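You operate a simulated robot arm through the tools that you are given. There is no shell and no other tool. Be economical: measure what you need, move in short steps, check, and stop when the job is done.

You are at the controls of a simulated robot arm. One attempt, no reset.

TASK
Wind on 40 cm of cloth without creases, then lock the crank again.
Fine: before winding, stand the locking pin in its rest and set the brake knob to 22 N pull; leave the brake there.

It is judged by the outcome, as a careful person would: the job done as asked, and still so three seconds after it is handed in. It fails if anything else is knocked over, pushed out of place, dropped, spilled or broken. Flat cloth is picked up by pressing the open fingertips on it (5 to 10 N) and closing them slowly along it; thin cloth reads only 2 to 8 mm in the jaws.

THE ROBOT
A 6-joint arm with a two-finger parallel gripper, fixed in place. Base frame: the origin is at the foot of the arm, x ahead of it, y to its left, z up. Lengths are in mm, angles in rad, forces in N, time in s.
With the tool pointing down near the work surface it reaches from about 480 to 880 mm from the base axis. Its first joint turns from -2.007 to 2.007 rad. Payload 4.2 kg.
Tool frame: the origin (TCP) lies between the finger pads and is the grasp point; the fingertips stand 23 mm ahead of it; z points along the fingers, y is the line along which they close. The gripper opens to 94 mm. The fingers are 38 mm wide and 10 mm thick; the gripper's body (54 by 96 mm) begins 39 mm behind the TCP.
Orientation is that of the tool frame in the base frame, as a unit quaternion [w, x, y, z]. With the fingers straight down and closing along the base's y, the tool's x points along the base's -x, its y along +y and its z along -z.

THE INTERFACE
- The arm moves only by the tool apply_moves. Its argument "motion" is a list of rows, each a list of 7 numbers: the shift along the base's x, y, z in units of 400 mm (1.0 is 400 mm), then the turn, a rotation vector about the base's x, y, z in units of 45 degrees (1.0 is 45 degrees), then the closure in counts, from 0 (fully open) to 255 (shut). In form: [[tx, ty, tz, ax, ay, az, grip], ...]. A call has 1 to 10 rows; each row is the pose to reach, as a shift and turn from the pose commanded when the call began. A call with a number of a shift or a turn outside -1 to 1 is refused whole. Each row takes 0.2 s and may step no farther than 50 mm and 0.15 rad from the row before; otherwise, or with a gripper value out of range, the whole call is refused. Where a pose cannot be reached the arm comes as near as it can. A force on the tool above 40 N (or 10 N above the force at the start of the call, whichever is more), or a blocked arm, ends the call early, and 0.2 s more pass. The fingers move at their own pace (about 108 mm/s each) and stop on an object; they squeeze with about 23 N. The grip force told is the motor's: it shows also when the fingers shut on nothing. Time passes only in rows, and 0.2 s behind the last, so rows that repeat a pose let the fingers close. The reply holds the time, the measured pose of the TCP, the force on the tool along the base axes, the opening and the grip force, in the units named above and with some noise.
- Cameras (640 x 400 px; columns grow to the right, rows downward): "scene" is fixed at [49, -640.4, 1612.1]; the picture's right is [0.72, -0.69, 0.00], its down [-0.38, -0.39, -0.84] and it looks along [0.58, 0.60, -0.55] (base axes); focal length 339 px, centre (320, 200). "wrist" rides on the gripper at [86, 16, -74] in the tool frame; the picture's right is [-0.18, 0.98, 0.00], its down [-0.58, -0.11, -0.81] and it looks along [-0.79, -0.15, 0.59] (tool axes); focal length 243 px, centre (320, 200). There is no depth. A picture from a camera that has moved, and an enlarged one, comes with that camera's place and axes in the base frame and with its lens. The place of the scene camera against the robot may be out by one fixed shift of up to 18 mm in any direction.
- capture(camera): a new picture of that camera. It takes no simulated time.
- move_column(by): slides the trunk up (or, below 0, down) by that many mm; the arm rides with it, the base frame stays. It gives what a move gives, with no picture.
- inspect(camera, box): a new picture of the part [left, top, right, bottom] of that camera's present view, enlarged. It takes no simulated time.
- finish_job(): hands the job in; it is judged then, once.

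Go step by step. Nothing tells you positions but the pictures and the camera data: compare them with the known pose of the tool, close in by small moves and look again before you grip or let go. The budget is 120 turns and 64 pictures, counting those below and the enlarged ones. Unless the task says otherwise, let go and move clear before handing in, and close with one line.

The tools are called by a JSON object that holds its "name" and its "arguments". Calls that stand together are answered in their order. apply_moves: Moves the arm, as the interface text tells. Its arguments: {"type":"object","properties":{"motion":{"type":"array","items":{"type":"array","items":{"type":"number"}}}},"required":["motion"]} The other tools are called the same way: move_column (by) slides the trunk up or down; capture (camera) takes a picture; inspect (camera, box) takes an enlarged picture of a part of a camera's view; finish_job () hands the job in.

At the start:

```text
clock: 0.0
tcp_pos: [568.6, -202.7, 1358.8]
orientation: [0.001, 0.0, 1.0, 0.0]
force: [0.6, -0.1, 0.3]
opening: 93.8
finger_force: 0.0
trunk travel left (down, up): [-925.0, 65.0]
```

scene: 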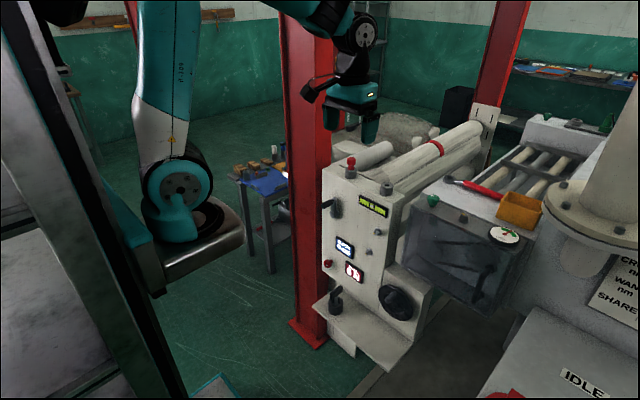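
wrist: 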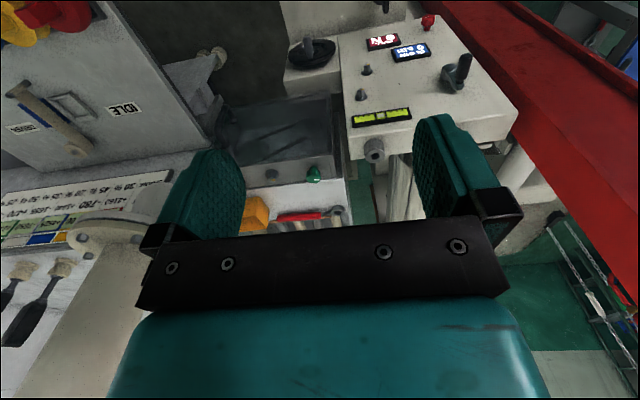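

I see a machine with a roller, displays, a crank and several knobs; I need close views to identify the parts first.

{"name": "inspect", "arguments": {"camera": "scene", "box": [300, 120, 460, 220]}}

{"name": "inspect", "arguments": {"camera": "scene", "box": [300, 220, 460, 320]}}

{"name": "inspect", "arguments": {"camera": "wrist", "box": [280, 0, 520, 150]}}

{"name": "inspect", "arguments": {"camera": "scene", "box": [410, 120, 640, 264]}}

```text
4.00 times, centred on (380, 170) of scene
camera zoom: at [49.0, -640.4, 1612.1], right [0.72, -0.69, 0.0], down [-0.38, -0.39, -0.84], along [0.58, 0.6, -0.55], focal length 1356 px, centre (80, 320)
```

zoom: 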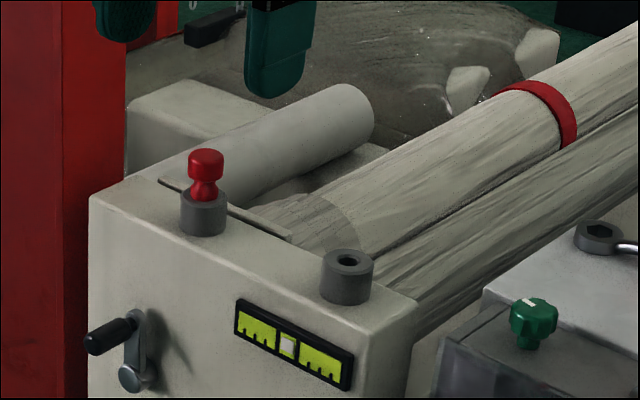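

```text
4.00 times, centred on (380, 270) of scene
camera zoom: at [49.0, -640.4, 1612.1], right [0.72, -0.69, 0.0], down [-0.38, -0.39, -0.84], along [0.58, 0.6, -0.55], focal length 1356 px, centre (80, -80)
```

zoom: 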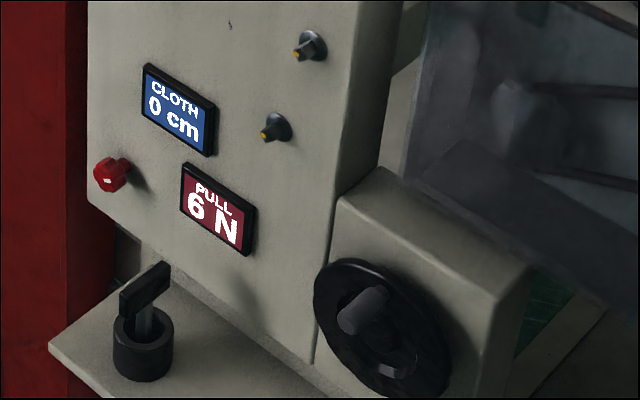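

```text
2.67 times, centred on (400, 75) of wrist
camera zoom: at [481.3, -183.5, 1433.0], right [0.18, 0.98, 0.0], down [0.58, -0.11, 0.81], along [0.79, -0.15, -0.59], focal length 647 px, centre (107, 533)
```

zoom: 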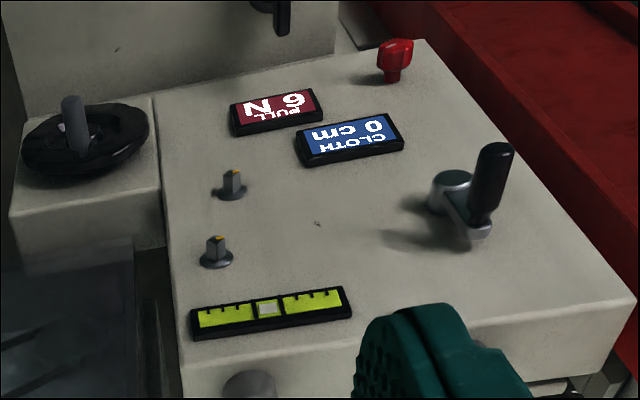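

```text
2.78 times, centred on (525, 192) of scene
camera zoom: at [49.0, -640.4, 1612.1], right [0.72, -0.69, 0.0], down [-0.38, -0.39, -0.84], along [0.58, 0.6, -0.55], focal length 942 px, centre (-249, 222)
```

zoom: 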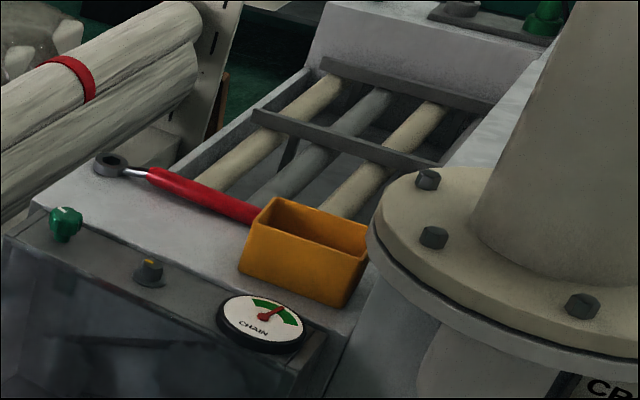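

The face of the winder faces the arm: crank, pin in a top socket, an empty top socket, displays, several knobs. I will move the wrist camera for a squarer, nearer look.

{"name": "apply_moves", "arguments": {"motion": [[0, 0.1, -0.05, 0, 0, 0, 0], [0, 0.2, -0.1, 0, 0, 0, 0], [0, 0.3, -0.15, 0, 0, 0, 0], [0, 0.4, -0.2, 0, 0, 0, 0], [0, 0.5, -0.2, 0, 0, 0, 0]]}}

{"name": "capture", "arguments": {"camera": "wrist"}}

{"name": "capture", "arguments": {"camera": "scene"}}

```text
clock: 1.2
tcp_pos: [566.9, -1.5, 1277.9]
orientation: [0.0, 0.001, 1.0, 0.0]
force: [0.6, 0.2, -0.2]
opening: 94.2
finger_force: 0.1
trunk travel left (down, up): [-925.0, 65.0]
```

```text
57 pictures are left
camera wrist: at [480.2, 16.7, 1353.0], right [0.19, 0.98, 0.0], down [0.58, -0.11, 0.81], along [0.79, -0.15, -0.59], focal length 243 px, centre (320, 200)
```

wrist: 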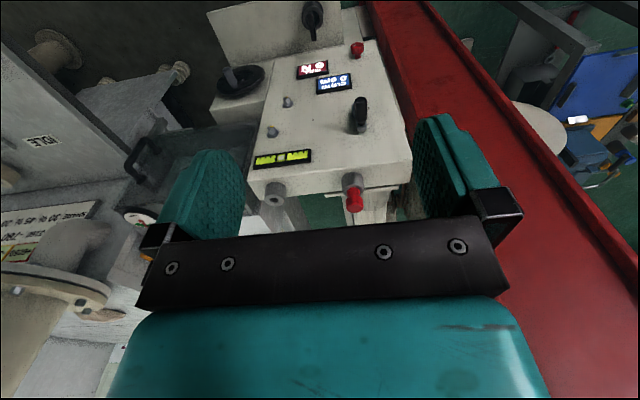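

```text
56 pictures are left
```

scene: 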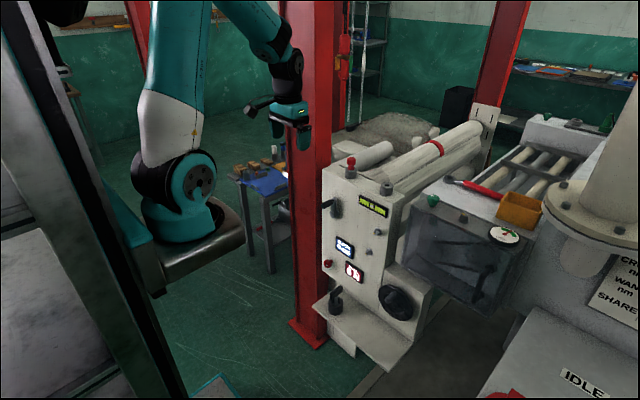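

The top sockets sit about x 840, y −138 and y ~10, z ~1050. Looking closely at the panel from here.

{"name": "inspect", "arguments": {"camera": "wrist", "box": [200, 0, 424, 140]}}

{"name": "inspect", "arguments": {"camera": "wrist", "box": [240, 80, 432, 220]}}

```text
2.86 times, centred on (312, 70) of wrist
camera zoom: at [480.2, 16.7, 1353.0], right [0.19, 0.98, 0.0], down [0.58, -0.11, 0.81], along [0.79, -0.15, -0.59], focal length 693 px, centre (343, 571)
```

zoom: 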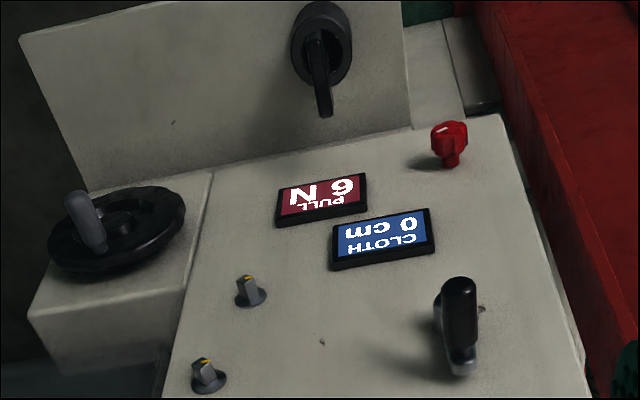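

```text
2.86 times, centred on (336, 150) of wrist
camera zoom: at [480.2, 16.7, 1353.0], right [0.19, 0.98, 0.0], down [0.58, -0.11, 0.81], along [0.79, -0.15, -0.59], focal length 693 px, centre (274, 343)
```

zoom: 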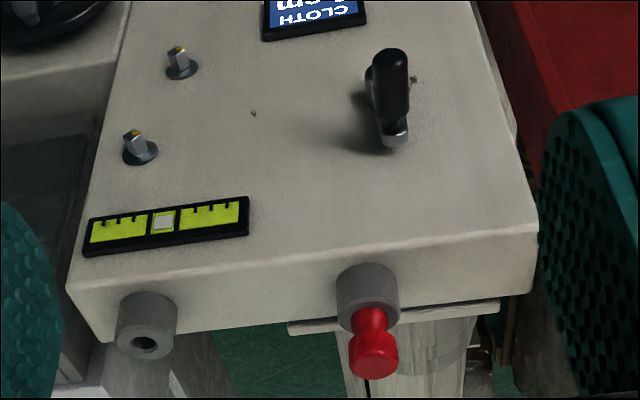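

The red pin is near (838, 8, 1090) right above the crank; next I bring the open gripper above and short of it for a close look.

{"name": "apply_moves", "arguments": {"motion": [[0.11, 0, -0.02, 0, 0, 0, 0], [0.22, 0, -0.04, 0, 0, 0, 0], [0.33, 0, -0.07, 0, 0, 0, 0], [0.44, 0, -0.1, 0, 0, 0, 0], [0.55, 0, -0.13, 0, 0, 0, 0], [0.63, 0, -0.15, 0, 0, 0, 0]]}}

{"name": "capture", "arguments": {"camera": "wrist"}}

{"name": "inspect", "arguments": {"camera": "scene", "box": [300, 80, 460, 180]}}

```text
clock: 2.6
tcp_pos: [819.0, -1.8, 1216.6]
orientation: [0.0, 0.0, 1.0, -0.001]
force: [-0.1, 0.2, 1.5]
opening: 94.1
finger_force: 0.0
trunk travel left (down, up): [-925.0, 65.0]
```

```text
53 pictures are left
camera wrist: at [731.4, 17.0, 1292.1], right [0.18, 0.98, 0.0], down [0.58, -0.11, 0.81], along [0.79, -0.15, -0.59], focal length 243 px, centre (320, 200)
```

wrist: 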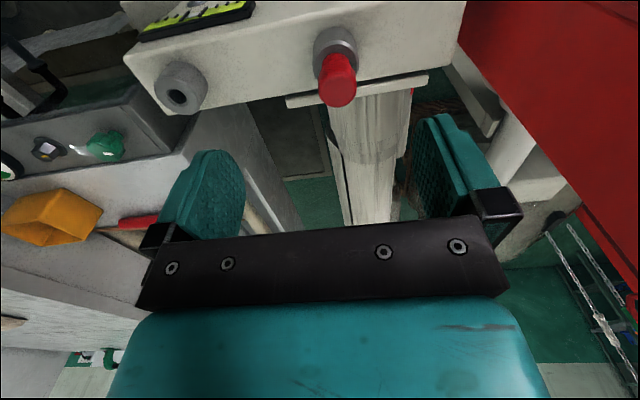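

```text
4.00 times, centred on (380, 130) of scene
camera zoom: at [49.0, -640.4, 1612.1], right [0.72, -0.69, 0.0], down [-0.38, -0.39, -0.84], along [0.58, 0.6, -0.55], focal length 1356 px, centre (80, 480)
```

zoom: 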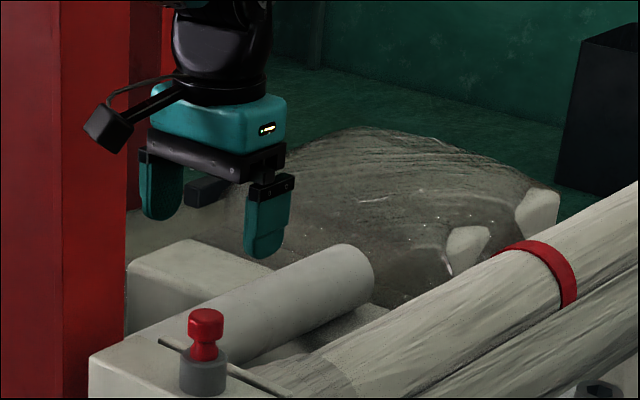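

Triangulated pin top ≈ (833, 13, 1113) and empty socket mouth ≈ (832, −137, 1076). I go down partway with half-closed fingers and check.

{"name": "apply_moves", "arguments": {"motion": [[0.03, 0.037, -0.05, 0, 0, 0, 110], [0.03, 0.037, -0.12, 0, 0, 0, 110], [0.03, 0.037, -0.185, 0, 0, 0, 110], [0.03, 0.037, -0.185, 0, 0, 0, 110]]}}

{"name": "capture", "arguments": {"camera": "wrist"}}

{"name": "inspect", "arguments": {"camera": "scene", "box": [310, 110, 422, 180]}}

```text
clock: 3.6
tcp_pos: [833.6, 13.5, 1142.4]
orientation: [0.001, 0.0, 1.0, 0.0]
force: [-0.8, -0.6, -0.3]
opening: 53.4
finger_force: 0.0
trunk travel left (down, up): [-925.0, 65.0]
```

```text
51 pictures are left
camera wrist: at [745.6, 31.5, 1219.0], right [0.18, 0.98, 0.0], down [0.58, -0.11, 0.81], along [0.79, -0.15, -0.59], focal length 243 px, centre (320, 200)
```

wrist: 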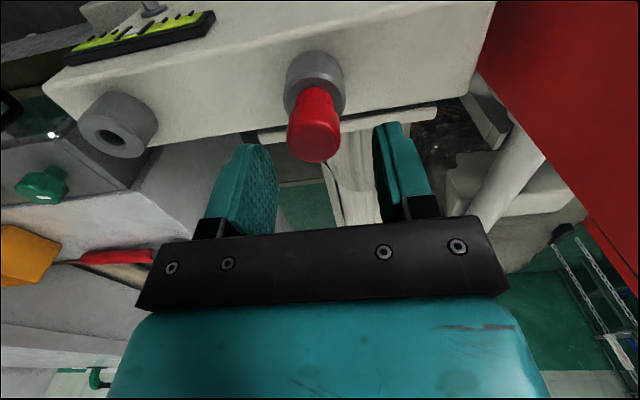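

```text
5.71 times, centred on (366, 145) of scene
camera zoom: at [49.0, -640.4, 1612.1], right [0.72, -0.69, 0.0], down [-0.38, -0.39, -0.84], along [0.58, 0.6, -0.55], focal length 1937 px, centre (57, 514)
```

zoom: 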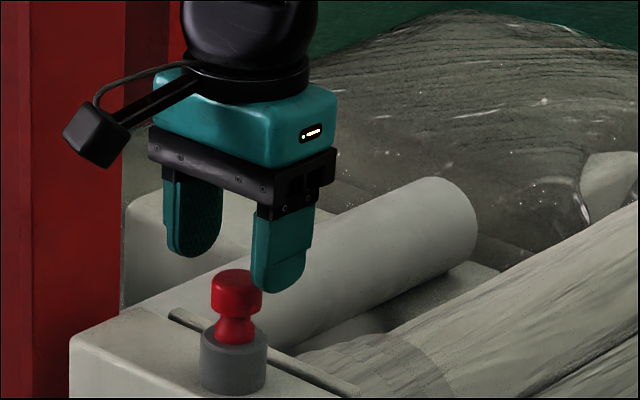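

The pin lies centred between the fingers as predicted. I descend and close on its head.

{"name": "apply_moves", "arguments": {"motion": [[0, -0.002, -0.04, 0, 0, 0, 110], [0, -0.002, -0.086, 0, 0, 0, 110], [0, -0.002, -0.086, 0, 0, 0, 200], [0, -0.002, -0.086, 0, 0, 0, 255], [0, -0.002, -0.086, 0, 0, 0, 255]]}}

{"name": "inspect", "arguments": {"camera": "scene", "box": [310, 110, 422, 180]}}

```text
clock: 4.8
tcp_pos: [831.8, 12.4, 1111.1]
orientation: [0.0, -0.001, 1.0, 0.0]
force: [0.2, -0.1, 0.1]
opening: 28.7
finger_force: 23.5
trunk travel left (down, up): [-925.0, 65.0]
```

```text
5.71 times, centred on (366, 145) of scene
camera zoom: at [49.0, -640.4, 1612.1], right [0.72, -0.69, 0.0], down [-0.38, -0.39, -0.84], along [0.58, 0.6, -0.55], focal length 1937 px, centre (57, 514)
```

zoom: 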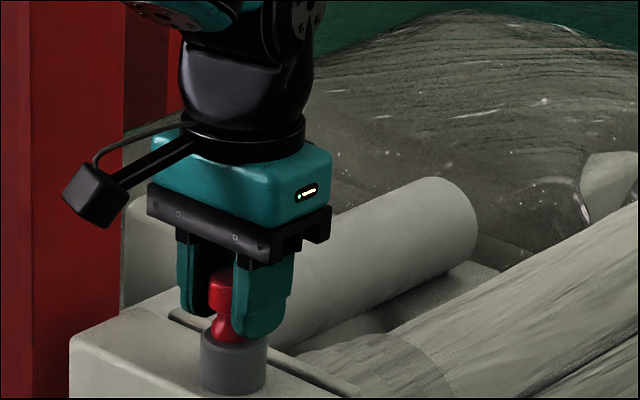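

Gripped at 28.7 mm. I lift straight up.

{"name": "apply_moves", "arguments": {"motion": [[0, 0, 0.025, 0, 0, 0, 255], [0, 0, 0.05, 0, 0, 0, 255], [0, 0, 0.1, 0, 0, 0, 255], [0, 0, 0.15, 0, 0, 0, 255], [0, 0, 0.2, 0, 0, 0, 255], [0, 0, 0.25, 0, 0, 0, 255]]}}

{"name": "inspect", "arguments": {"camera": "scene", "box": [300, 80, 460, 180]}}

{"name": "capture", "arguments": {"camera": "wrist"}}

```text
clock: 6.2
tcp_pos: [831.7, 11.6, 1209.1]
orientation: [0.0, 0.0, 1.0, 0.0]
force: [-0.1, 0.3, -0.2]
opening: 28.7
finger_force: 23.3
trunk travel left (down, up): [-925.0, 65.0]
```

```text
4.00 times, centred on (380, 130) of scene
camera zoom: at [49.0, -640.4, 1612.1], right [0.72, -0.69, 0.0], down [-0.38, -0.39, -0.84], along [0.58, 0.6, -0.55], focal length 1356 px, centre (80, 480)
```

zoom: 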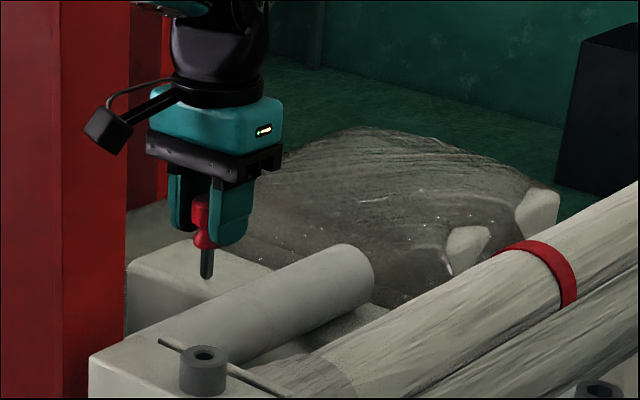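

```text
47 pictures are left
camera wrist: at [745.1, 30.7, 1284.3], right [0.18, 0.98, 0.0], down [0.58, -0.11, 0.81], along [0.79, -0.15, -0.59], focal length 243 px, centre (320, 200)
```

wrist: 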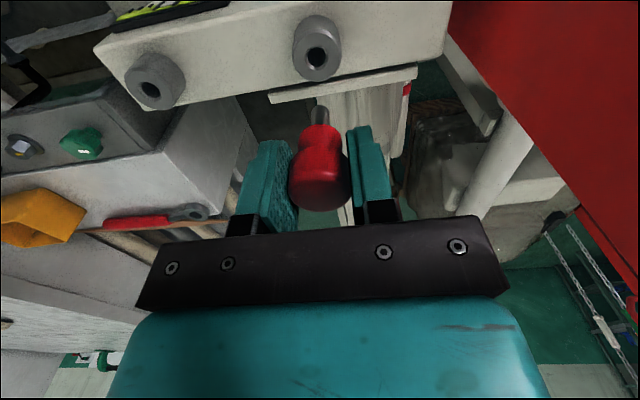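

Pin is out, with ~35 mm of shaft. I carry it over the rest at about (831, −137) and check alignment.

{"name": "apply_moves", "arguments": {"motion": [[0, -0.1, 0, 0, 0, 0, 255], [0, -0.2, 0, 0, 0, 0, 255], [0, -0.3, 0, 0, 0, 0, 255], [0, -0.371, -0.03, 0, 0, 0, 255], [0, -0.371, -0.09, 0, 0, 0, 255], [0, -0.371, -0.1, 0, 0, 0, 255]]}}

{"name": "inspect", "arguments": {"camera": "scene", "box": [340, 120, 436, 180]}}

{"name": "inspect", "arguments": {"camera": "wrist", "box": [230, 20, 422, 140]}}

```text
clock: 7.6
tcp_pos: [831.5, -137.5, 1168.3]
orientation: [0.0, 0.0, 1.0, 0.0]
force: [0.1, -1.2, -0.6]
opening: 28.6
finger_force: 22.9
trunk travel left (down, up): [-925.0, 65.0]
```

```text
6.67 times, centred on (388, 150) of scene
camera zoom: at [49.0, -640.4, 1612.1], right [0.72, -0.69, 0.0], down [-0.38, -0.39, -0.84], along [0.58, 0.6, -0.55], focal length 2260 px, centre (-133, 533)
```

zoom: 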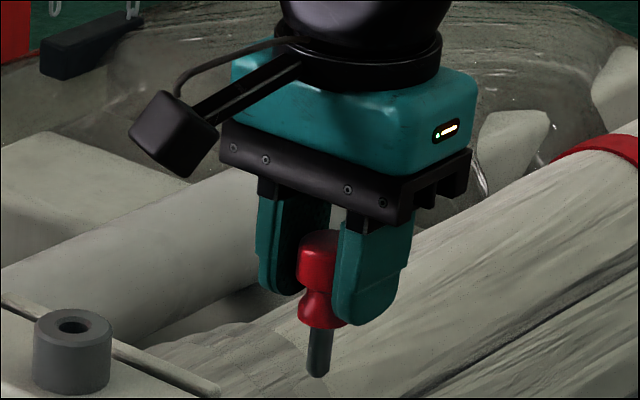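

```text
3.33 times, centred on (326, 80) of wrist
camera zoom: at [745.4, -118.8, 1244.2], right [0.18, 0.98, 0.0], down [0.58, -0.11, 0.81], along [0.79, -0.15, -0.59], focal length 809 px, centre (300, 600)
```

zoom: 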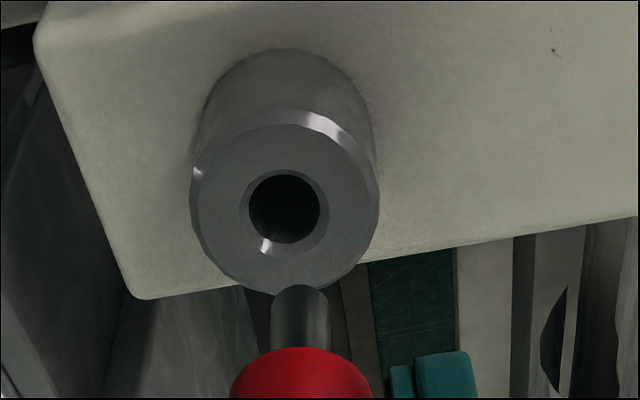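

Nearly aligned; the hole seems ~1.5–3 mm toward −y. I shift and lower to just above the mouth.

{"name": "apply_moves", "arguments": {"motion": [[0, -0.005, -0.02, 0, 0, 0, 255], [0, -0.005, -0.05, 0, 0, 0, 255], [0, -0.005, -0.06, 0, 0, 0, 255]]}}

{"name": "inspect", "arguments": {"camera": "scene", "box": [340, 130, 436, 190]}}

{"name": "inspect", "arguments": {"camera": "wrist", "box": [230, 20, 422, 140]}}

```text
clock: 8.4
tcp_pos: [832.8, -137.5, 1145.1]
orientation: [0.0, 0.001, 1.0, 0.0]
force: [-0.1, 1.0, -0.9]
opening: 28.7
finger_force: 23.4
trunk travel left (down, up): [-925.0, 65.0]
```

```text
6.67 times, centred on (388, 160) of scene
camera zoom: at [49.0, -640.4, 1612.1], right [0.72, -0.69, 0.0], down [-0.38, -0.39, -0.84], along [0.58, 0.6, -0.55], focal length 2260 px, centre (-133, 467)
```

zoom: 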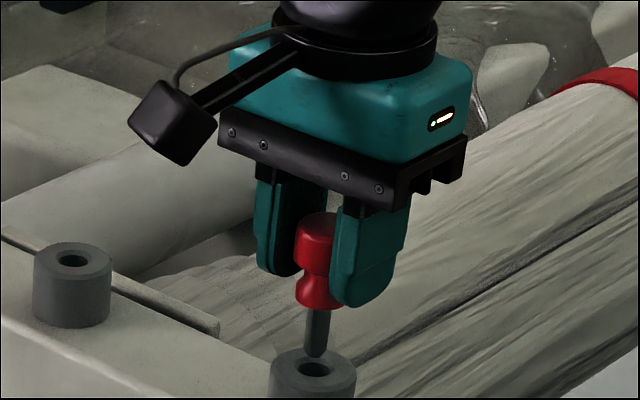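

```text
3.33 times, centred on (326, 80) of wrist
camera zoom: at [745.4, -120.4, 1220.2], right [0.18, 0.98, 0.0], down [0.58, -0.11, 0.81], along [0.79, -0.15, -0.59], focal length 809 px, centre (300, 600)
```

zoom: 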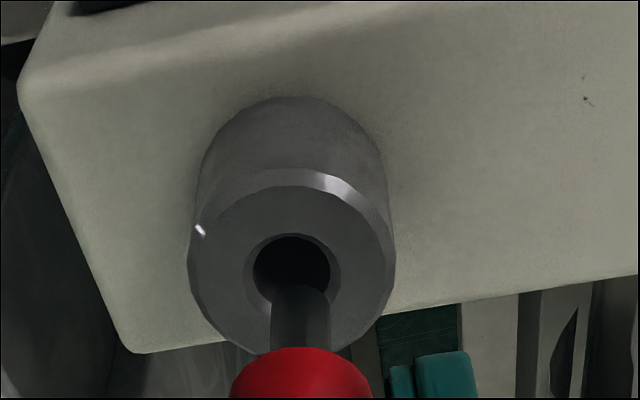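

The views agree on a remaining offset of about (−1.5, −1.5) mm. I correct and lower the pin in gently.

{"name": "apply_moves", "arguments": {"motion": [[-0.0037, -0.0038, 0, 0, 0, 0, 255], [-0.0037, -0.0038, -0.02, 0, 0, 0, 255], [-0.0037, -0.0038, -0.035, 0, 0, 0, 255], [-0.0037, -0.0038, -0.05, 0, 0, 0, 255]]}}

{"name": "inspect", "arguments": {"camera": "scene", "box": [340, 130, 436, 190]}}

```text
clock: 9.4
tcp_pos: [831.3, -140.7, 1125.2]
orientation: [0.0, 0.001, 1.0, 0.001]
force: [-0.5, -0.2, -0.8]
opening: 28.8
finger_force: 22.8
trunk travel left (down, up): [-925.0, 65.0]
```

```text
6.67 times, centred on (388, 160) of scene
camera zoom: at [49.0, -640.4, 1612.1], right [0.72, -0.69, 0.0], down [-0.38, -0.39, -0.84], along [0.58, 0.6, -0.55], focal length 2260 px, centre (-133, 467)
```

zoom: 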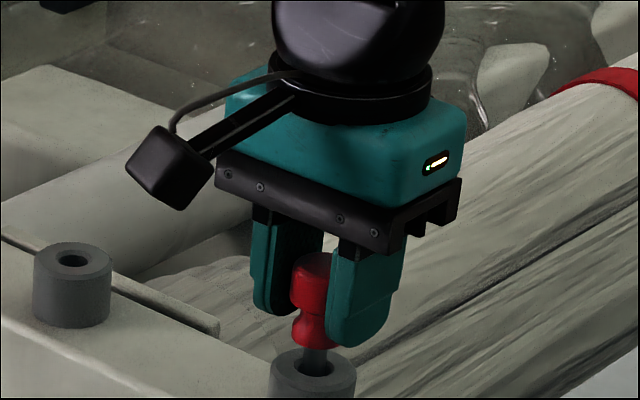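

The tip has entered the rest with no side force. I lower the rest of the way.

{"name": "apply_moves", "arguments": {"motion": [[0, 0, -0.015, 0, 0, 0, 255], [0, 0, -0.03, 0, 0, 0, 255], [0, 0, -0.035, 0, 0, 0, 255], [0, 0, -0.039, 0, 0, 0, 255]]}}

{"name": "inspect", "arguments": {"camera": "scene", "box": [340, 130, 436, 190]}}

```text
clock: 10.4
tcp_pos: [830.7, -139.0, 1109.5]
orientation: [0.0, 0.001, 1.0, 0.0]
force: [0.3, 0.3, 0.2]
opening: 28.7
finger_force: 22.8
trunk travel left (down, up): [-925.0, 65.0]
```

```text
6.67 times, centred on (388, 160) of scene
camera zoom: at [49.0, -640.4, 1612.1], right [0.72, -0.69, 0.0], down [-0.38, -0.39, -0.84], along [0.58, 0.6, -0.55], focal length 2260 px, centre (-133, 467)
```

zoom: 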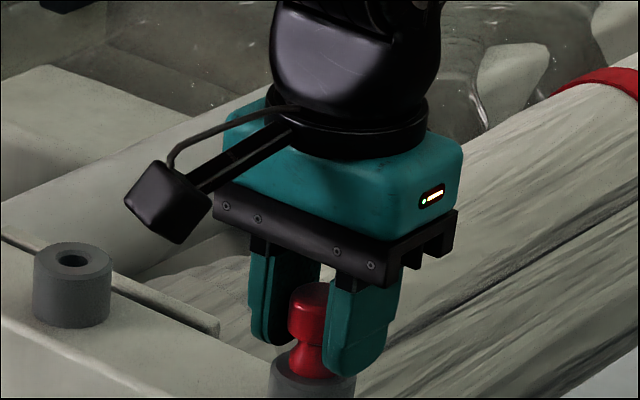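

It looks nearly seated; I press a few mm to feel the seat, then release and rise.

{"name": "apply_moves", "arguments": {"motion": [[0, 0, -0.004, 0, 0, 0, 255], [0, 0, -0.008, 0, 0, 0, 255]]}}

```text
clock: 11.0
tcp_pos: [831.1, -141.0, 1109.4]
orientation: [0.002, 0.0, 1.0, -0.001]
force: [-1.4, -1.5, 13.3]
opening: 28.6
finger_force: 23.0
trunk travel left (down, up): [-925.0, 65.0]
```

The pin is seated in the rest. I release, rise and retreat.

{"name": "apply_moves", "arguments": {"motion": [[0, 0, 0.008, 0, 0, 0, 200], [0, 0, 0.008, 0, 0, 0, 110], [0, 0, 0.008, 0, 0, 0, 110], [0, 0, 0.06, 0, 0, 0, 110], [0, 0, 0.15, 0, 0, 0, 110], [-0.1, 0, 0.22, 0, 0, 0, 110], [-0.22, 0.03, 0.25, 0, 0, 0, 110], [-0.34, 0.06, 0.27, 0, 0, 0, 110], [-0.46, 0.09, 0.28, 0, 0, 0, 60], [-0.58, 0.11, 0.28, 0, 0, 0, 0]]}}

{"name": "capture", "arguments": {"camera": "scene"}}

```text
refused: row 7 steps farther than a row can; nothing moved
```

```text
40 pictures are left
```

scene: 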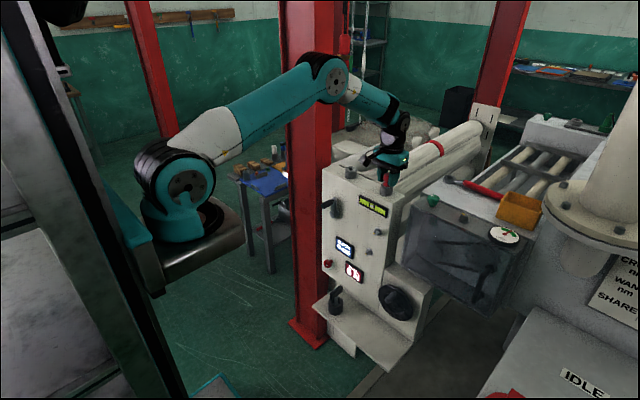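

Same again with smaller steps.

{"name": "apply_moves", "arguments": {"motion": [[0, 0, 0.008, 0, 0, 0, 200], [0, 0, 0.008, 0, 0, 0, 110], [0, 0, 0.008, 0, 0, 0, 110], [0, 0, 0.06, 0, 0, 0, 110], [0, 0, 0.15, 0, 0, 0, 110], [-0.08, 0, 0.22, 0, 0, 0, 110], [-0.19, 0.02, 0.25, 0, 0, 0, 110], [-0.3, 0.04, 0.26, 0, 0, 0, 110], [-0.41, 0.07, 0.26, 0, 0, 0, 60], [-0.52, 0.1, 0.26, 0, 0, 0, 0]]}}

{"name": "inspect", "arguments": {"camera": "scene", "box": [310, 140, 470, 240]}}

```text
clock: 13.2
tcp_pos: [622.3, -99.0, 1209.0]
orientation: [0.0, 0.001, 1.0, 0.0]
force: [0.7, 0.4, 0.2]
opening: 94.0
finger_force: 0.1
trunk travel left (down, up): [-925.0, 65.0]
```

```text
4.00 times, centred on (390, 190) of scene
camera zoom: at [49.0, -640.4, 1612.1], right [0.72, -0.69, 0.0], down [-0.38, -0.39, -0.84], along [0.58, 0.6, -0.55], focal length 1356 px, centre (40, 240)
```

zoom: 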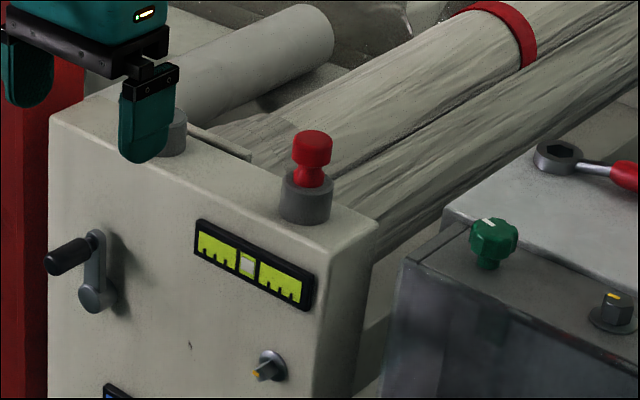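

Pin stands in its rest. Now I pitch the tool toward horizontal (45° first).

{"name": "apply_moves", "arguments": {"motion": [[-0.02, 0.02, 0, 0, -0.17, 0, 0], [-0.04, 0.04, 0, 0, -0.34, 0, 0], [-0.06, 0.06, 0, 0, -0.51, 0, 0], [-0.08, 0.08, 0, 0, -0.68, 0, 0], [-0.1, 0.1, 0, 0, -0.85, 0, 0], [-0.12, 0.12, 0, 0, -1, 0, 0]]}}

{"name": "apply_moves", "arguments": {"motion": [[0, 0.02, 0, 0, -0.17, 0, 0], [0, 0.04, 0, 0, -0.34, 0, 0], [0, 0.06, 0, 0, -0.51, 0, 0], [0, 0.08, 0, 0, -0.68, 0, 0], [0, 0.1, 0, 0, -0.85, 0, 0], [0, 0.12, 0, 0, -1, 0, 0]]}}

{"name": "apply_moves", "arguments": {"motion": [[0, 0, 0, 0.17, 0, 0, 0], [0, 0, 0, 0.34, 0, 0, 0], [0, 0, 0, 0.51, 0, 0, 0], [0, 0, 0, 0.68, 0, 0, 0], [0, 0, 0, 0.85, 0, 0, 0], [0, 0, 0, 1, 0, 0, 0]]}}

```text
clock: 14.6
tcp_pos: [611.1, -44.2, 1212.3]
orientation: [0.382, 0.002, 0.924, -0.001]
force: [-0.5, 0.4, 0.3]
opening: 93.8
finger_force: 0.0
out of reach, approached as far as the arm can: row 5, 6
trunk travel left (down, up): [-925.0, 65.0]
```

```text
clock: 16.0
tcp_pos: [645.3, 23.9, 1293.5]
orientation: [0.643, 0.0, 0.766, 0.0]
force: [0.1, 0.4, -0.1]
opening: 94.3
finger_force: 0.0
out of reach, approached as far as the arm can: row 1, 2, 3, 4, 5, 6
trunk travel left (down, up): [-925.0, 65.0]
```

```text
clock: 17.4
tcp_pos: [656.7, 21.3, 1312.7]
orientation: [0.59, 0.248, 0.711, 0.293]
force: [-0.2, 0.0, 0.5]
opening: 94.0
finger_force: 0.1
out of reach, approached as far as the arm can: row 2, 3, 4, 5, 6
trunk travel left (down, up): [-925.0, 65.0]
```

The arm is too folded at this x; moving forward (well above the machine) and continuing the roll.

{"name": "apply_moves", "arguments": {"motion": [[0.1, 0, 0, 0, 0, 0, 0], [0.2, 0, 0, 0, 0, 0, 0]]}}

```text
clock: 18.0
tcp_pos: [735.3, 18.9, 1313.5]
orientation: [0.594, 0.246, 0.708, 0.293]
force: [-0.4, -0.8, -0.1]
opening: 94.0
finger_force: 0.0
trunk travel left (down, up): [-925.0, 65.0]
```

{"name": "apply_moves", "arguments": {"motion": [[0, 0, 0, 0.17, 0, 0, 0], [0, 0, 0, 0.34, 0, 0, 0], [0, 0, 0, 0.51, 0, 0, 0], [0, 0, 0, 0.68, 0, 0, 0], [0, 0, 0, 0.85, 0, 0, 0], [0, 0, 0, 1, 0, 0, 0]]}}

{"name": "apply_moves", "arguments": {"motion": [[0, 0, 0, 0.17, 0, 0, 0], [0, 0, 0, 0.34, 0, 0, 0], [0, 0, 0, 0.51, 0, 0, 0], [0, 0, 0, 0.68, 0, 0, 0], [0, 0, 0, 0.85, 0, 0, 0], [0, 0, 0, 1, 0, 0, 0]]}}

{"name": "apply_moves", "arguments": {"motion": [[0, 0, 0, 0.17, 0, 0, 0], [0, 0, 0, 0.34, 0, 0, 0], [0, 0, 0, 0.51, 0, 0, 0], [0, 0, 0, 0.68, 0, 0, 0], [0, 0, 0, 0.85, 0, 0, 0], [0, 0, 0, 1, 0, 0, 0]]}}

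{"name": "capture", "arguments": {"camera": "scene"}}

```text
clock: 19.4
tcp_pos: [734.8, 22.0, 1311.6]
orientation: [0.454, 0.456, 0.542, 0.541]
force: [-0.2, 0.3, 0.1]
opening: 94.3
finger_force: 0.1
trunk travel left (down, up): [-925.0, 65.0]
```

```text
clock: 20.8
tcp_pos: [758.9, 41.8, 1398.6]
orientation: [0.241, 0.595, 0.299, 0.706]
force: [-0.5, -0.7, 0.2]
opening: 94.0
finger_force: 0.1
out of reach, approached as far as the arm can: row 2, 3, 4, 5, 6
trunk travel left (down, up): [-925.0, 65.0]
```

```text
clock: 22.2
tcp_pos: [778.8, -53.0, 1402.0]
orientation: [0.003, 0.64, 0.06, 0.766]
force: [0.3, -0.1, -0.5]
opening: 93.9
finger_force: 0.1
out of reach, approached as far as the arm can: row 1, 2, 3, 4, 5, 6
trunk travel left (down, up): [-925.0, 65.0]
```

```text
38 pictures are left
```

scene: 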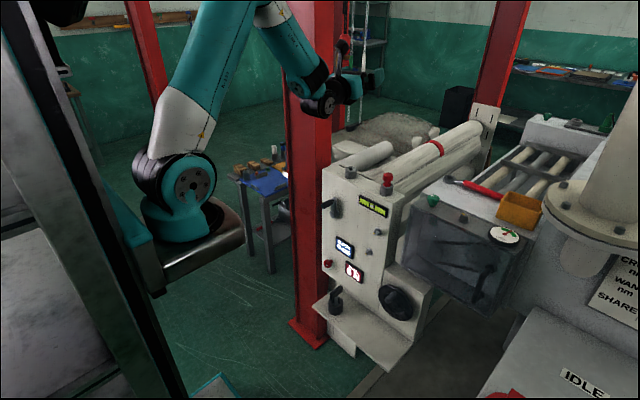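

Almost the desired pose (tool horizontal, camera above). I correct pitch and yaw and see if it is reachable here.

{"name": "apply_moves", "arguments": {"motion": [[-0.03, 0.03, -0.03, 0, 0.11, -0.06, 0], [-0.06, 0.06, -0.06, 0, 0.222, -0.114, 0], [-0.06, 0.09, -0.12, 0, 0.222, -0.114, 0]]}}

{"name": "capture", "arguments": {"camera": "wrist"}}

```text
clock: 23.0
tcp_pos: [757.2, -82.9, 1353.6]
orientation: [0.022, 0.705, 0.048, 0.708]
force: [0.1, -0.9, 0.0]
opening: 94.0
finger_force: 0.1
out of reach, approached as far as the arm can: row 1, 2, 3
trunk travel left (down, up): [-925.0, 65.0]
```

```text
37 pictures are left
camera wrist: at [682.3, -90.4, 1441.7], right [0.04, -1.0, -0.09], down [-0.81, 0.02, -0.59], along [0.59, 0.09, -0.8], focal length 243 px, centre (320, 200)
```

wrist: 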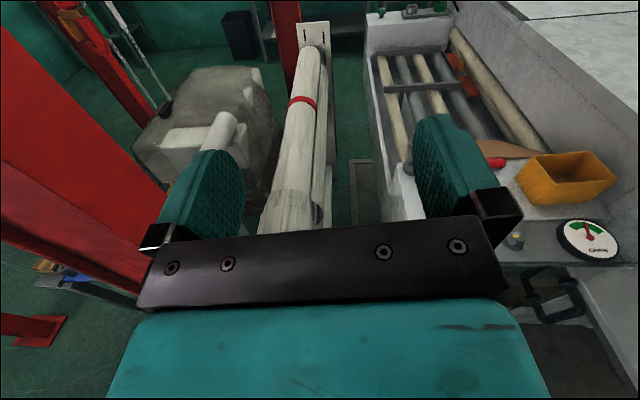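

Still limited; the wrist wants more distance from the shoulder, so I try a lower height at the same x (clear of the panel).

{"name": "apply_moves", "arguments": {"motion": [[0, 0, -0.12, 0, 0, 0, 0], [0, 0, -0.24, 0, 0, 0, 0], [0, 0, -0.36, 0, 0, 0, 0], [0, 0, -0.48, 0, 0, 0, 0]]}}

```text
clock: 24.0
tcp_pos: [757.8, -79.6, 1162.5]
orientation: [0.035, 0.706, 0.032, 0.707]
force: [-0.6, -0.1, 0.1]
opening: 94.3
finger_force: 0.2
out of reach, approached as far as the arm can: row 1
trunk travel left (down, up): [-925.0, 65.0]
```

Reached. I fix a small roll error and back off to x≈715 to test the working lane.

{"name": "apply_moves", "arguments": {"motion": [[-0.05, 0.0, 0, 0.06, 0, 0, 60], [-0.1, 0.0, 0, 0.121, 0, 0, 110], [-0.1, 0, -0.08, 0.121, 0, 0, 110]]}}

{"name": "capture", "arguments": {"camera": "wrist"}}

```text
clock: 24.8
tcp_pos: [715.7, -80.9, 1130.5]
orientation: [0.0, 0.707, -0.001, 0.708]
force: [0.0, 0.1, -0.5]
opening: 53.6
finger_force: 0.0
trunk travel left (down, up): [-925.0, 65.0]
```

```text
36 pictures are left
camera wrist: at [641.4, -94.6, 1217.2], right [0.0, -0.98, -0.19], down [-0.81, 0.11, -0.58], along [0.59, 0.15, -0.79], focal length 243 px, centre (320, 200)
```

wrist: 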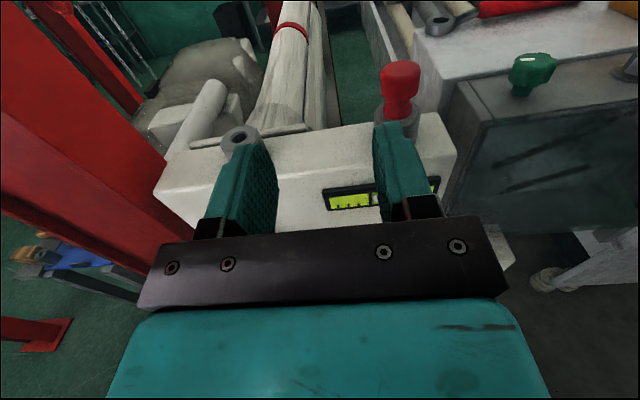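

The wrist is now horizontal with the camera above. I lower the trunk in stages toward the red knob's height (~645).

{"name": "move_column", "arguments": {"by": -220}}

{"name": "capture", "arguments": {"camera": "scene"}}

{"name": "capture", "arguments": {"camera": "wrist"}}

```text
clock: 27.1
tcp_pos: [717.1, -81.3, 910.2]
orientation: [0.001, 0.707, -0.003, 0.707]
force: [0.4, -0.4, -0.3]
opening: 53.4
finger_force: 0.1
trunk travel left (down, up): [-705.0, 285.0]
```

```text
35 pictures are left
```

scene: 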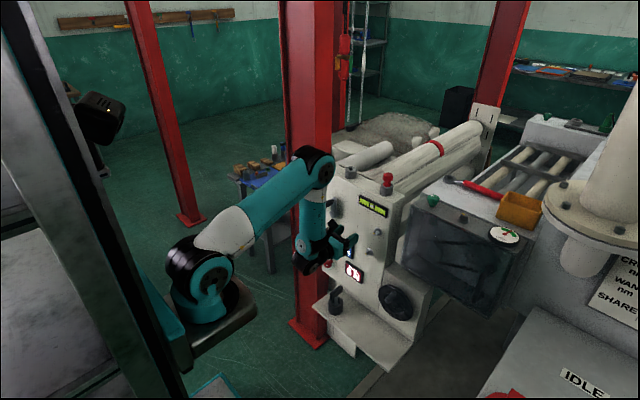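

```text
34 pictures are left
camera wrist: at [641.9, -94.6, 997.0], right [0.0, -0.98, -0.19], down [-0.81, 0.11, -0.58], along [0.59, 0.15, -0.79], focal length 243 px, centre (320, 200)
```

wrist: 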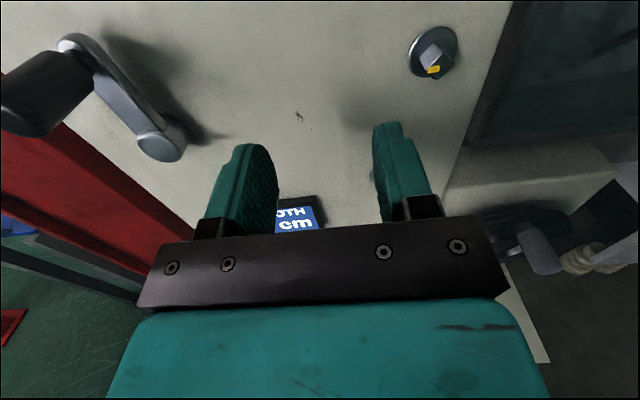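

Lowering on: −200 to z≈710, then shift toward y≈61 for the red knob.

{"name": "move_column", "arguments": {"by": -190}}

{"name": "apply_moves", "arguments": {"motion": [[-0.02, 0.1, 0, 0, 0, 0, 110], [-0.02, 0.2, 0, 0, 0, 0, 110], [-0.02, 0.3, 0, 0, 0, 0, 110], [-0.02, 0.355, 0, 0, 0, 0, 110]]}}

{"name": "capture", "arguments": {"camera": "wrist"}}

```text
clock: 29.2
tcp_pos: [717.7, -80.0, 720.2]
orientation: [0.0, 0.707, -0.002, 0.707]
force: [-0.2, 0.2, -0.4]
opening: 53.4
finger_force: 0.1
trunk travel left (down, up): [-515.0, 475.0]
```

```text
clock: 30.2
tcp_pos: [709.4, 61.1, 719.4]
orientation: [0.0, 0.707, -0.001, 0.707]
force: [0.6, -0.4, 0.1]
opening: 53.6
finger_force: 0.1
trunk travel left (down, up): [-515.0, 475.0]
```

```text
33 pictures are left
camera wrist: at [634.6, 47.6, 806.5], right [0.0, -0.98, -0.19], down [-0.81, 0.11, -0.58], along [0.59, 0.15, -0.79], focal length 243 px, centre (320, 200)
```

wrist: 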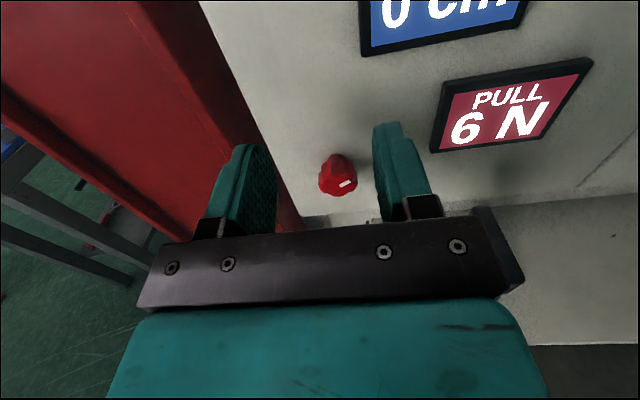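

Knob located ≈ (775, 62, 647). I lower level with it and look again.

{"name": "apply_moves", "arguments": {"motion": [[0, 0.003, -0.06, 0, 0, 0, 110], [0, 0.003, -0.12, 0, 0, 0, 110], [0, 0.003, -0.18, 0, 0, 0, 110]]}}

{"name": "inspect", "arguments": {"camera": "wrist", "box": [200, 20, 456, 180]}}

{"name": "inspect", "arguments": {"camera": "scene", "box": [280, 230, 440, 330]}}

```text
clock: 31.0
tcp_pos: [709.2, 65.4, 648.7]
orientation: [0.0, 0.707, -0.001, 0.708]
force: [-0.2, -0.2, 0.2]
opening: 53.5
finger_force: 0.0
trunk travel left (down, up): [-515.0, 475.0]
```

```text
2.50 times, centred on (328, 100) of wrist
camera zoom: at [633.9, 50.0, 735.4], right [0.0, -0.98, -0.19], down [-0.81, 0.11, -0.58], along [0.59, 0.15, -0.79], focal length 606 px, centre (300, 450)
```

zoom: 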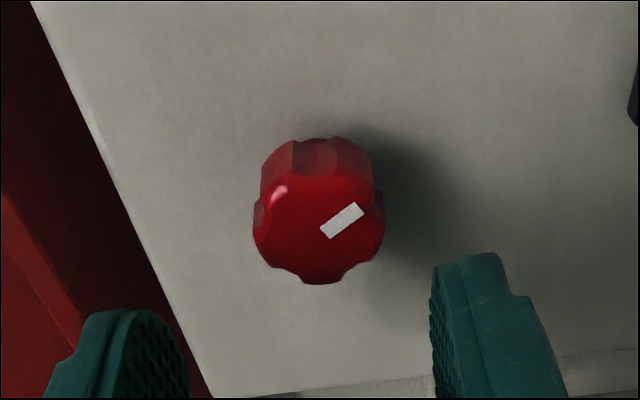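

```text
4.00 times, centred on (360, 280) of scene
camera zoom: at [49.0, -640.4, 1612.1], right [0.72, -0.69, 0.0], down [-0.38, -0.39, -0.84], along [0.58, 0.6, -0.55], focal length 1356 px, centre (160, -120)
```

zoom: 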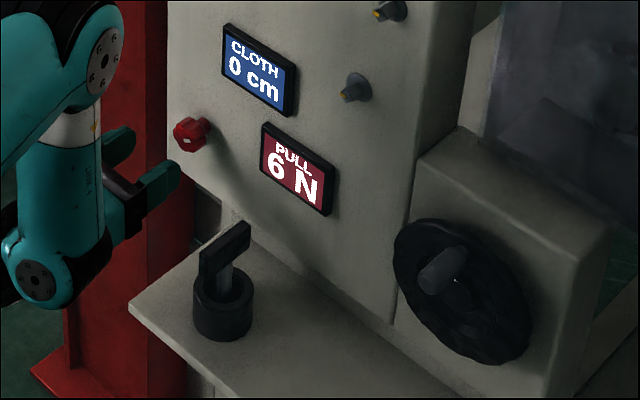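

Knob face ≈ (782, 63, 640), about 35 mm wide. I advance around it and close gently.

{"name": "apply_moves", "arguments": {"motion": [[0.06, -0.004, -0.02, 0, 0, 0, 110], [0.12, -0.004, -0.02, 0, 0, 0, 110], [0.16, -0.004, -0.02, 0, 0, 0, 110]]}}

{"name": "inspect", "arguments": {"camera": "wrist", "box": [200, 60, 456, 220]}}

```text
clock: 31.8
tcp_pos: [761.9, 55.9, 641.3]
orientation: [-0.001, 0.706, 0.0, 0.708]
force: [-0.2, 0.0, -0.4]
opening: 53.6
finger_force: 0.2
out of reach, approached as far as the arm can: row 3
trunk travel left (down, up): [-515.0, 475.0]
```

```text
2.50 times, centred on (328, 140) of wrist
camera zoom: at [687.3, 42.0, 728.3], right [0.0, -0.98, -0.18], down [-0.8, 0.11, -0.58], along [0.59, 0.15, -0.79], focal length 606 px, centre (300, 350)
```

zoom: 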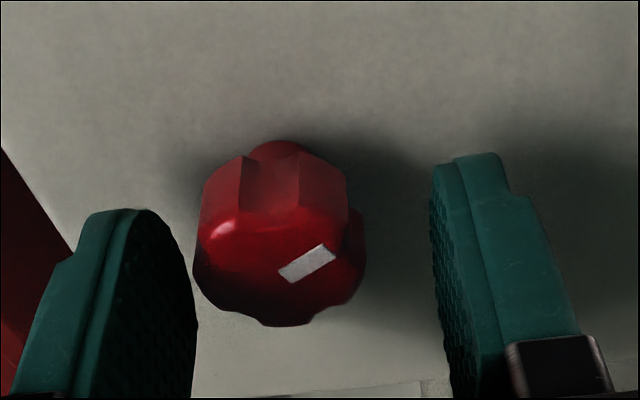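

The arm is at its reach limit this low relative to the trunk. I back off, lower the trunk 100 mm and raise the arm equally.

{"name": "apply_moves", "arguments": {"motion": [[-0.06, 0, 0, 0, 0, 0, 110], [-0.14, 0, 0.04, 0, 0, 0, 110], [-0.14, 0, 0.14, 0, 0, 0, 110], [-0.14, 0, 0.25, 0, 0, 0, 110]]}}

{"name": "move_column", "arguments": {"by": -100}}

```text
clock: 32.8
tcp_pos: [707.3, 57.8, 742.7]
orientation: [0.0, 0.707, -0.001, 0.707]
force: [-0.1, 0.3, -0.4]
opening: 53.5
finger_force: 0.1
trunk travel left (down, up): [-515.0, 475.0]
```

```text
clock: 34.1
tcp_pos: [706.6, 57.4, 643.6]
orientation: [0.0, 0.707, -0.001, 0.707]
force: [0.2, 0.0, -0.8]
opening: 53.6
finger_force: 0.0
trunk travel left (down, up): [-415.0, 575.0]
```

{"name": "apply_moves", "arguments": {"motion": [[0.05, 0.015, -0.014, 0, 0, 0, 110], [0.12, 0.015, -0.014, 0, 0, 0, 110], [0.15, 0.015, -0.014, 0, 0, 0, 110]]}}

{"name": "inspect", "arguments": {"camera": "wrist", "box": [200, 60, 456, 220]}}

```text
clock: 34.9
tcp_pos: [759.3, 59.0, 635.1]
orientation: [0.0, 0.705, 0.0, 0.709]
force: [-0.2, 0.9, -0.4]
opening: 53.5
finger_force: 0.0
out of reach, approached as far as the arm can: row 3
trunk travel left (down, up): [-415.0, 575.0]
```

```text
2.50 times, centred on (328, 140) of wrist
camera zoom: at [683.2, 44.4, 722.1], right [0.0, -0.98, -0.18], down [-0.8, 0.11, -0.59], along [0.6, 0.15, -0.79], focal length 606 px, centre (300, 350)
```

zoom: 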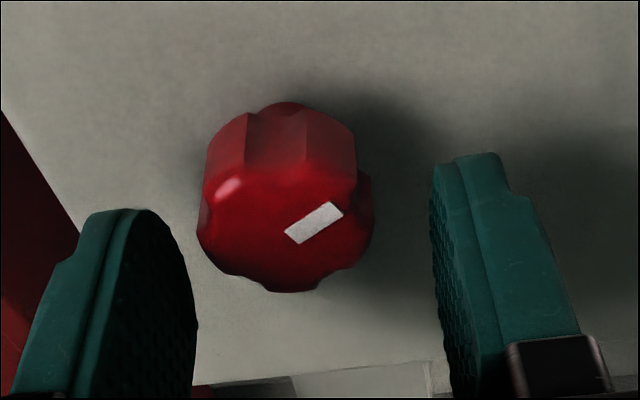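

Likely a wrist-roll limit rather than extension. I test by rolling −30° at a slight standoff.

{"name": "apply_moves", "arguments": {"motion": [[-0.06, 0, 0, -0.17, 0, 0, 110], [-0.06, 0, 0, -0.34, 0, 0, 110], [-0.06, 0, 0, -0.51, 0, 0, 110], [-0.06, 0, 0, -0.67, 0, 0, 110], [0, 0, 0, -0.67, 0, 0, 110]]}}

{"name": "inspect", "arguments": {"camera": "wrist", "box": [200, 60, 456, 220]}}

```text
clock: 36.1
tcp_pos: [757.6, 57.3, 636.6]
orientation: [0.184, 0.682, 0.184, 0.684]
force: [-0.3, 0.4, 0.4]
opening: 53.5
finger_force: 0.0
trunk travel left (down, up): [-415.0, 575.0]
```

```text
2.50 times, centred on (328, 140) of wrist
camera zoom: at [682.8, 89.7, 719.4], right [0.0, -0.94, 0.34], down [-0.8, -0.2, -0.56], along [0.59, -0.27, -0.76], focal length 606 px, centre (300, 350)
```

zoom: 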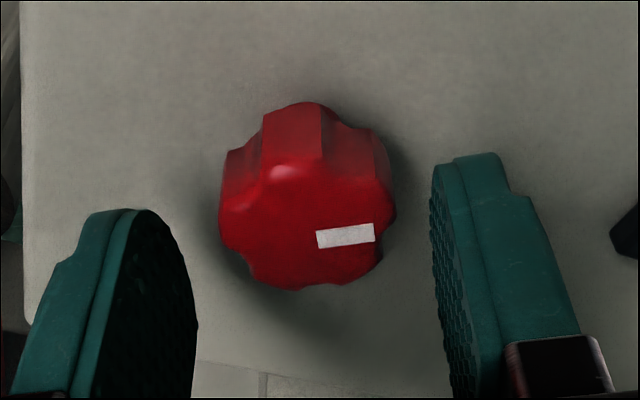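

Combining views, the knob face is nearer: ≈ (767, 61, 648). I center on it with a small advance and look.

{"name": "apply_moves", "arguments": {"motion": [[0, 0.01, 0.028, 0, 0, 0, 110], [0.015, 0.01, 0.028, 0, 0, 0, 110]]}}

{"name": "inspect", "arguments": {"camera": "wrist", "box": [200, 60, 456, 220]}}

```text
clock: 36.7
tcp_pos: [756.6, 57.9, 645.1]
orientation: [0.184, 0.681, 0.183, 0.685]
force: [0.1, 0.3, 0.8]
opening: 53.4
finger_force: 0.0
out of reach, approached as far as the arm can: row 1, 2
trunk travel left (down, up): [-415.0, 575.0]
```

```text
2.50 times, centred on (328, 140) of wrist
camera zoom: at [681.5, 89.1, 729.6], right [0.0, -0.94, 0.33], down [-0.8, -0.2, -0.56], along [0.6, -0.27, -0.76], focal length 606 px, centre (300, 350)
```

zoom: 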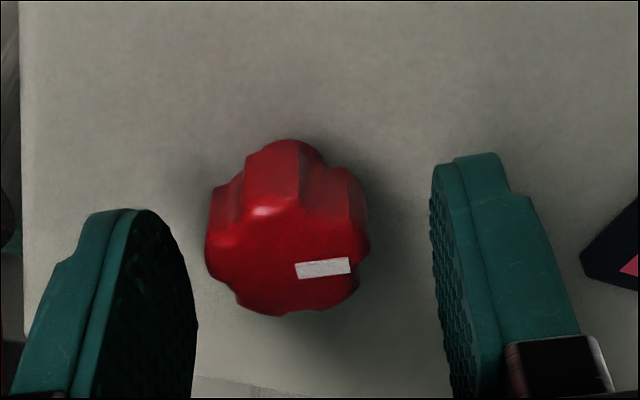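

Roll isn't the limiter. I try a small yaw (+9°), backing off first, then advancing again.

{"name": "apply_moves", "arguments": {"motion": [[-0.04, 0, 0, 0, 0, 0.1, 110], [-0.04, 0, 0, 0, 0, 0.2, 110], [0.0, 0.01, 0.01, 0, 0, 0.2, 110], [0.02, 0.01, 0.01, 0, 0, 0.2, 110]]}}

```text
clock: 37.7
tcp_pos: [765.0, 60.9, 649.0]
orientation: [0.13, 0.667, 0.235, 0.695]
force: [-0.3, 1.3, 0.4]
opening: 53.7
finger_force: 0.1
trunk travel left (down, up): [-415.0, 575.0]
```

Yaw fixes the reach. Checking the alignment around the knob.

{"name": "inspect", "arguments": {"camera": "wrist", "box": [200, 60, 456, 220]}}

{"name": "inspect", "arguments": {"camera": "scene", "box": [290, 220, 386, 280]}}

```text
2.50 times, centred on (328, 140) of wrist
camera zoom: at [686.1, 80.5, 732.8], right [0.15, -0.93, 0.33], down [-0.77, -0.32, -0.56], along [0.63, -0.17, -0.76], focal length 606 px, centre (300, 350)
```

zoom: 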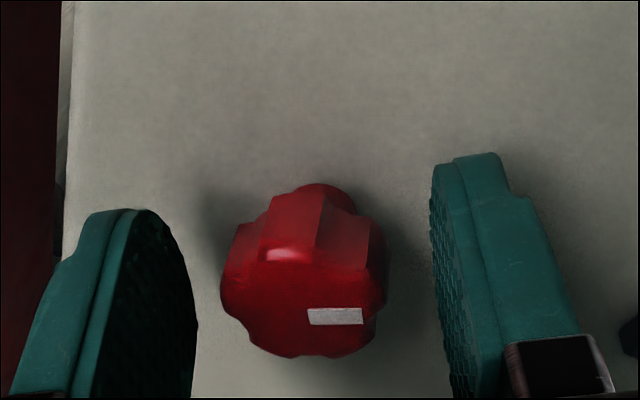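

```text
6.67 times, centred on (338, 250) of scene
camera zoom: at [49.0, -640.4, 1612.1], right [0.72, -0.69, 0.0], down [-0.38, -0.39, -0.84], along [0.58, 0.6, -0.55], focal length 2260 px, centre (200, -133)
```

zoom: 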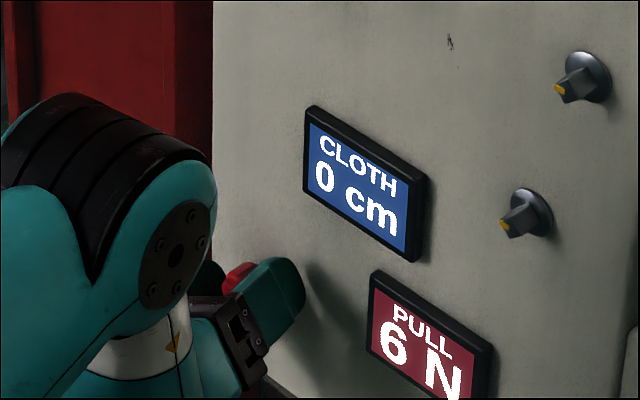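

The knob is centred at the grasp point. I close on it.

{"name": "apply_moves", "arguments": {"motion": [[0.01, 0.001, 0, 0, 0, 0, 110], [0.01, 0.001, 0, 0, 0, 0, 160], [0.01, 0.001, 0, 0, 0, 0, 200], [0.01, 0.001, 0, 0, 0, 0, 255], [0.01, 0.001, 0, 0, 0, 0, 255]]}}

```text
clock: 38.9
tcp_pos: [768.2, 62.0, 649.1]
orientation: [0.131, 0.666, 0.236, 0.695]
force: [0.3, -0.9, -2.3]
opening: 36.0
finger_force: 44.9
trunk travel left (down, up): [-415.0, 575.0]
```

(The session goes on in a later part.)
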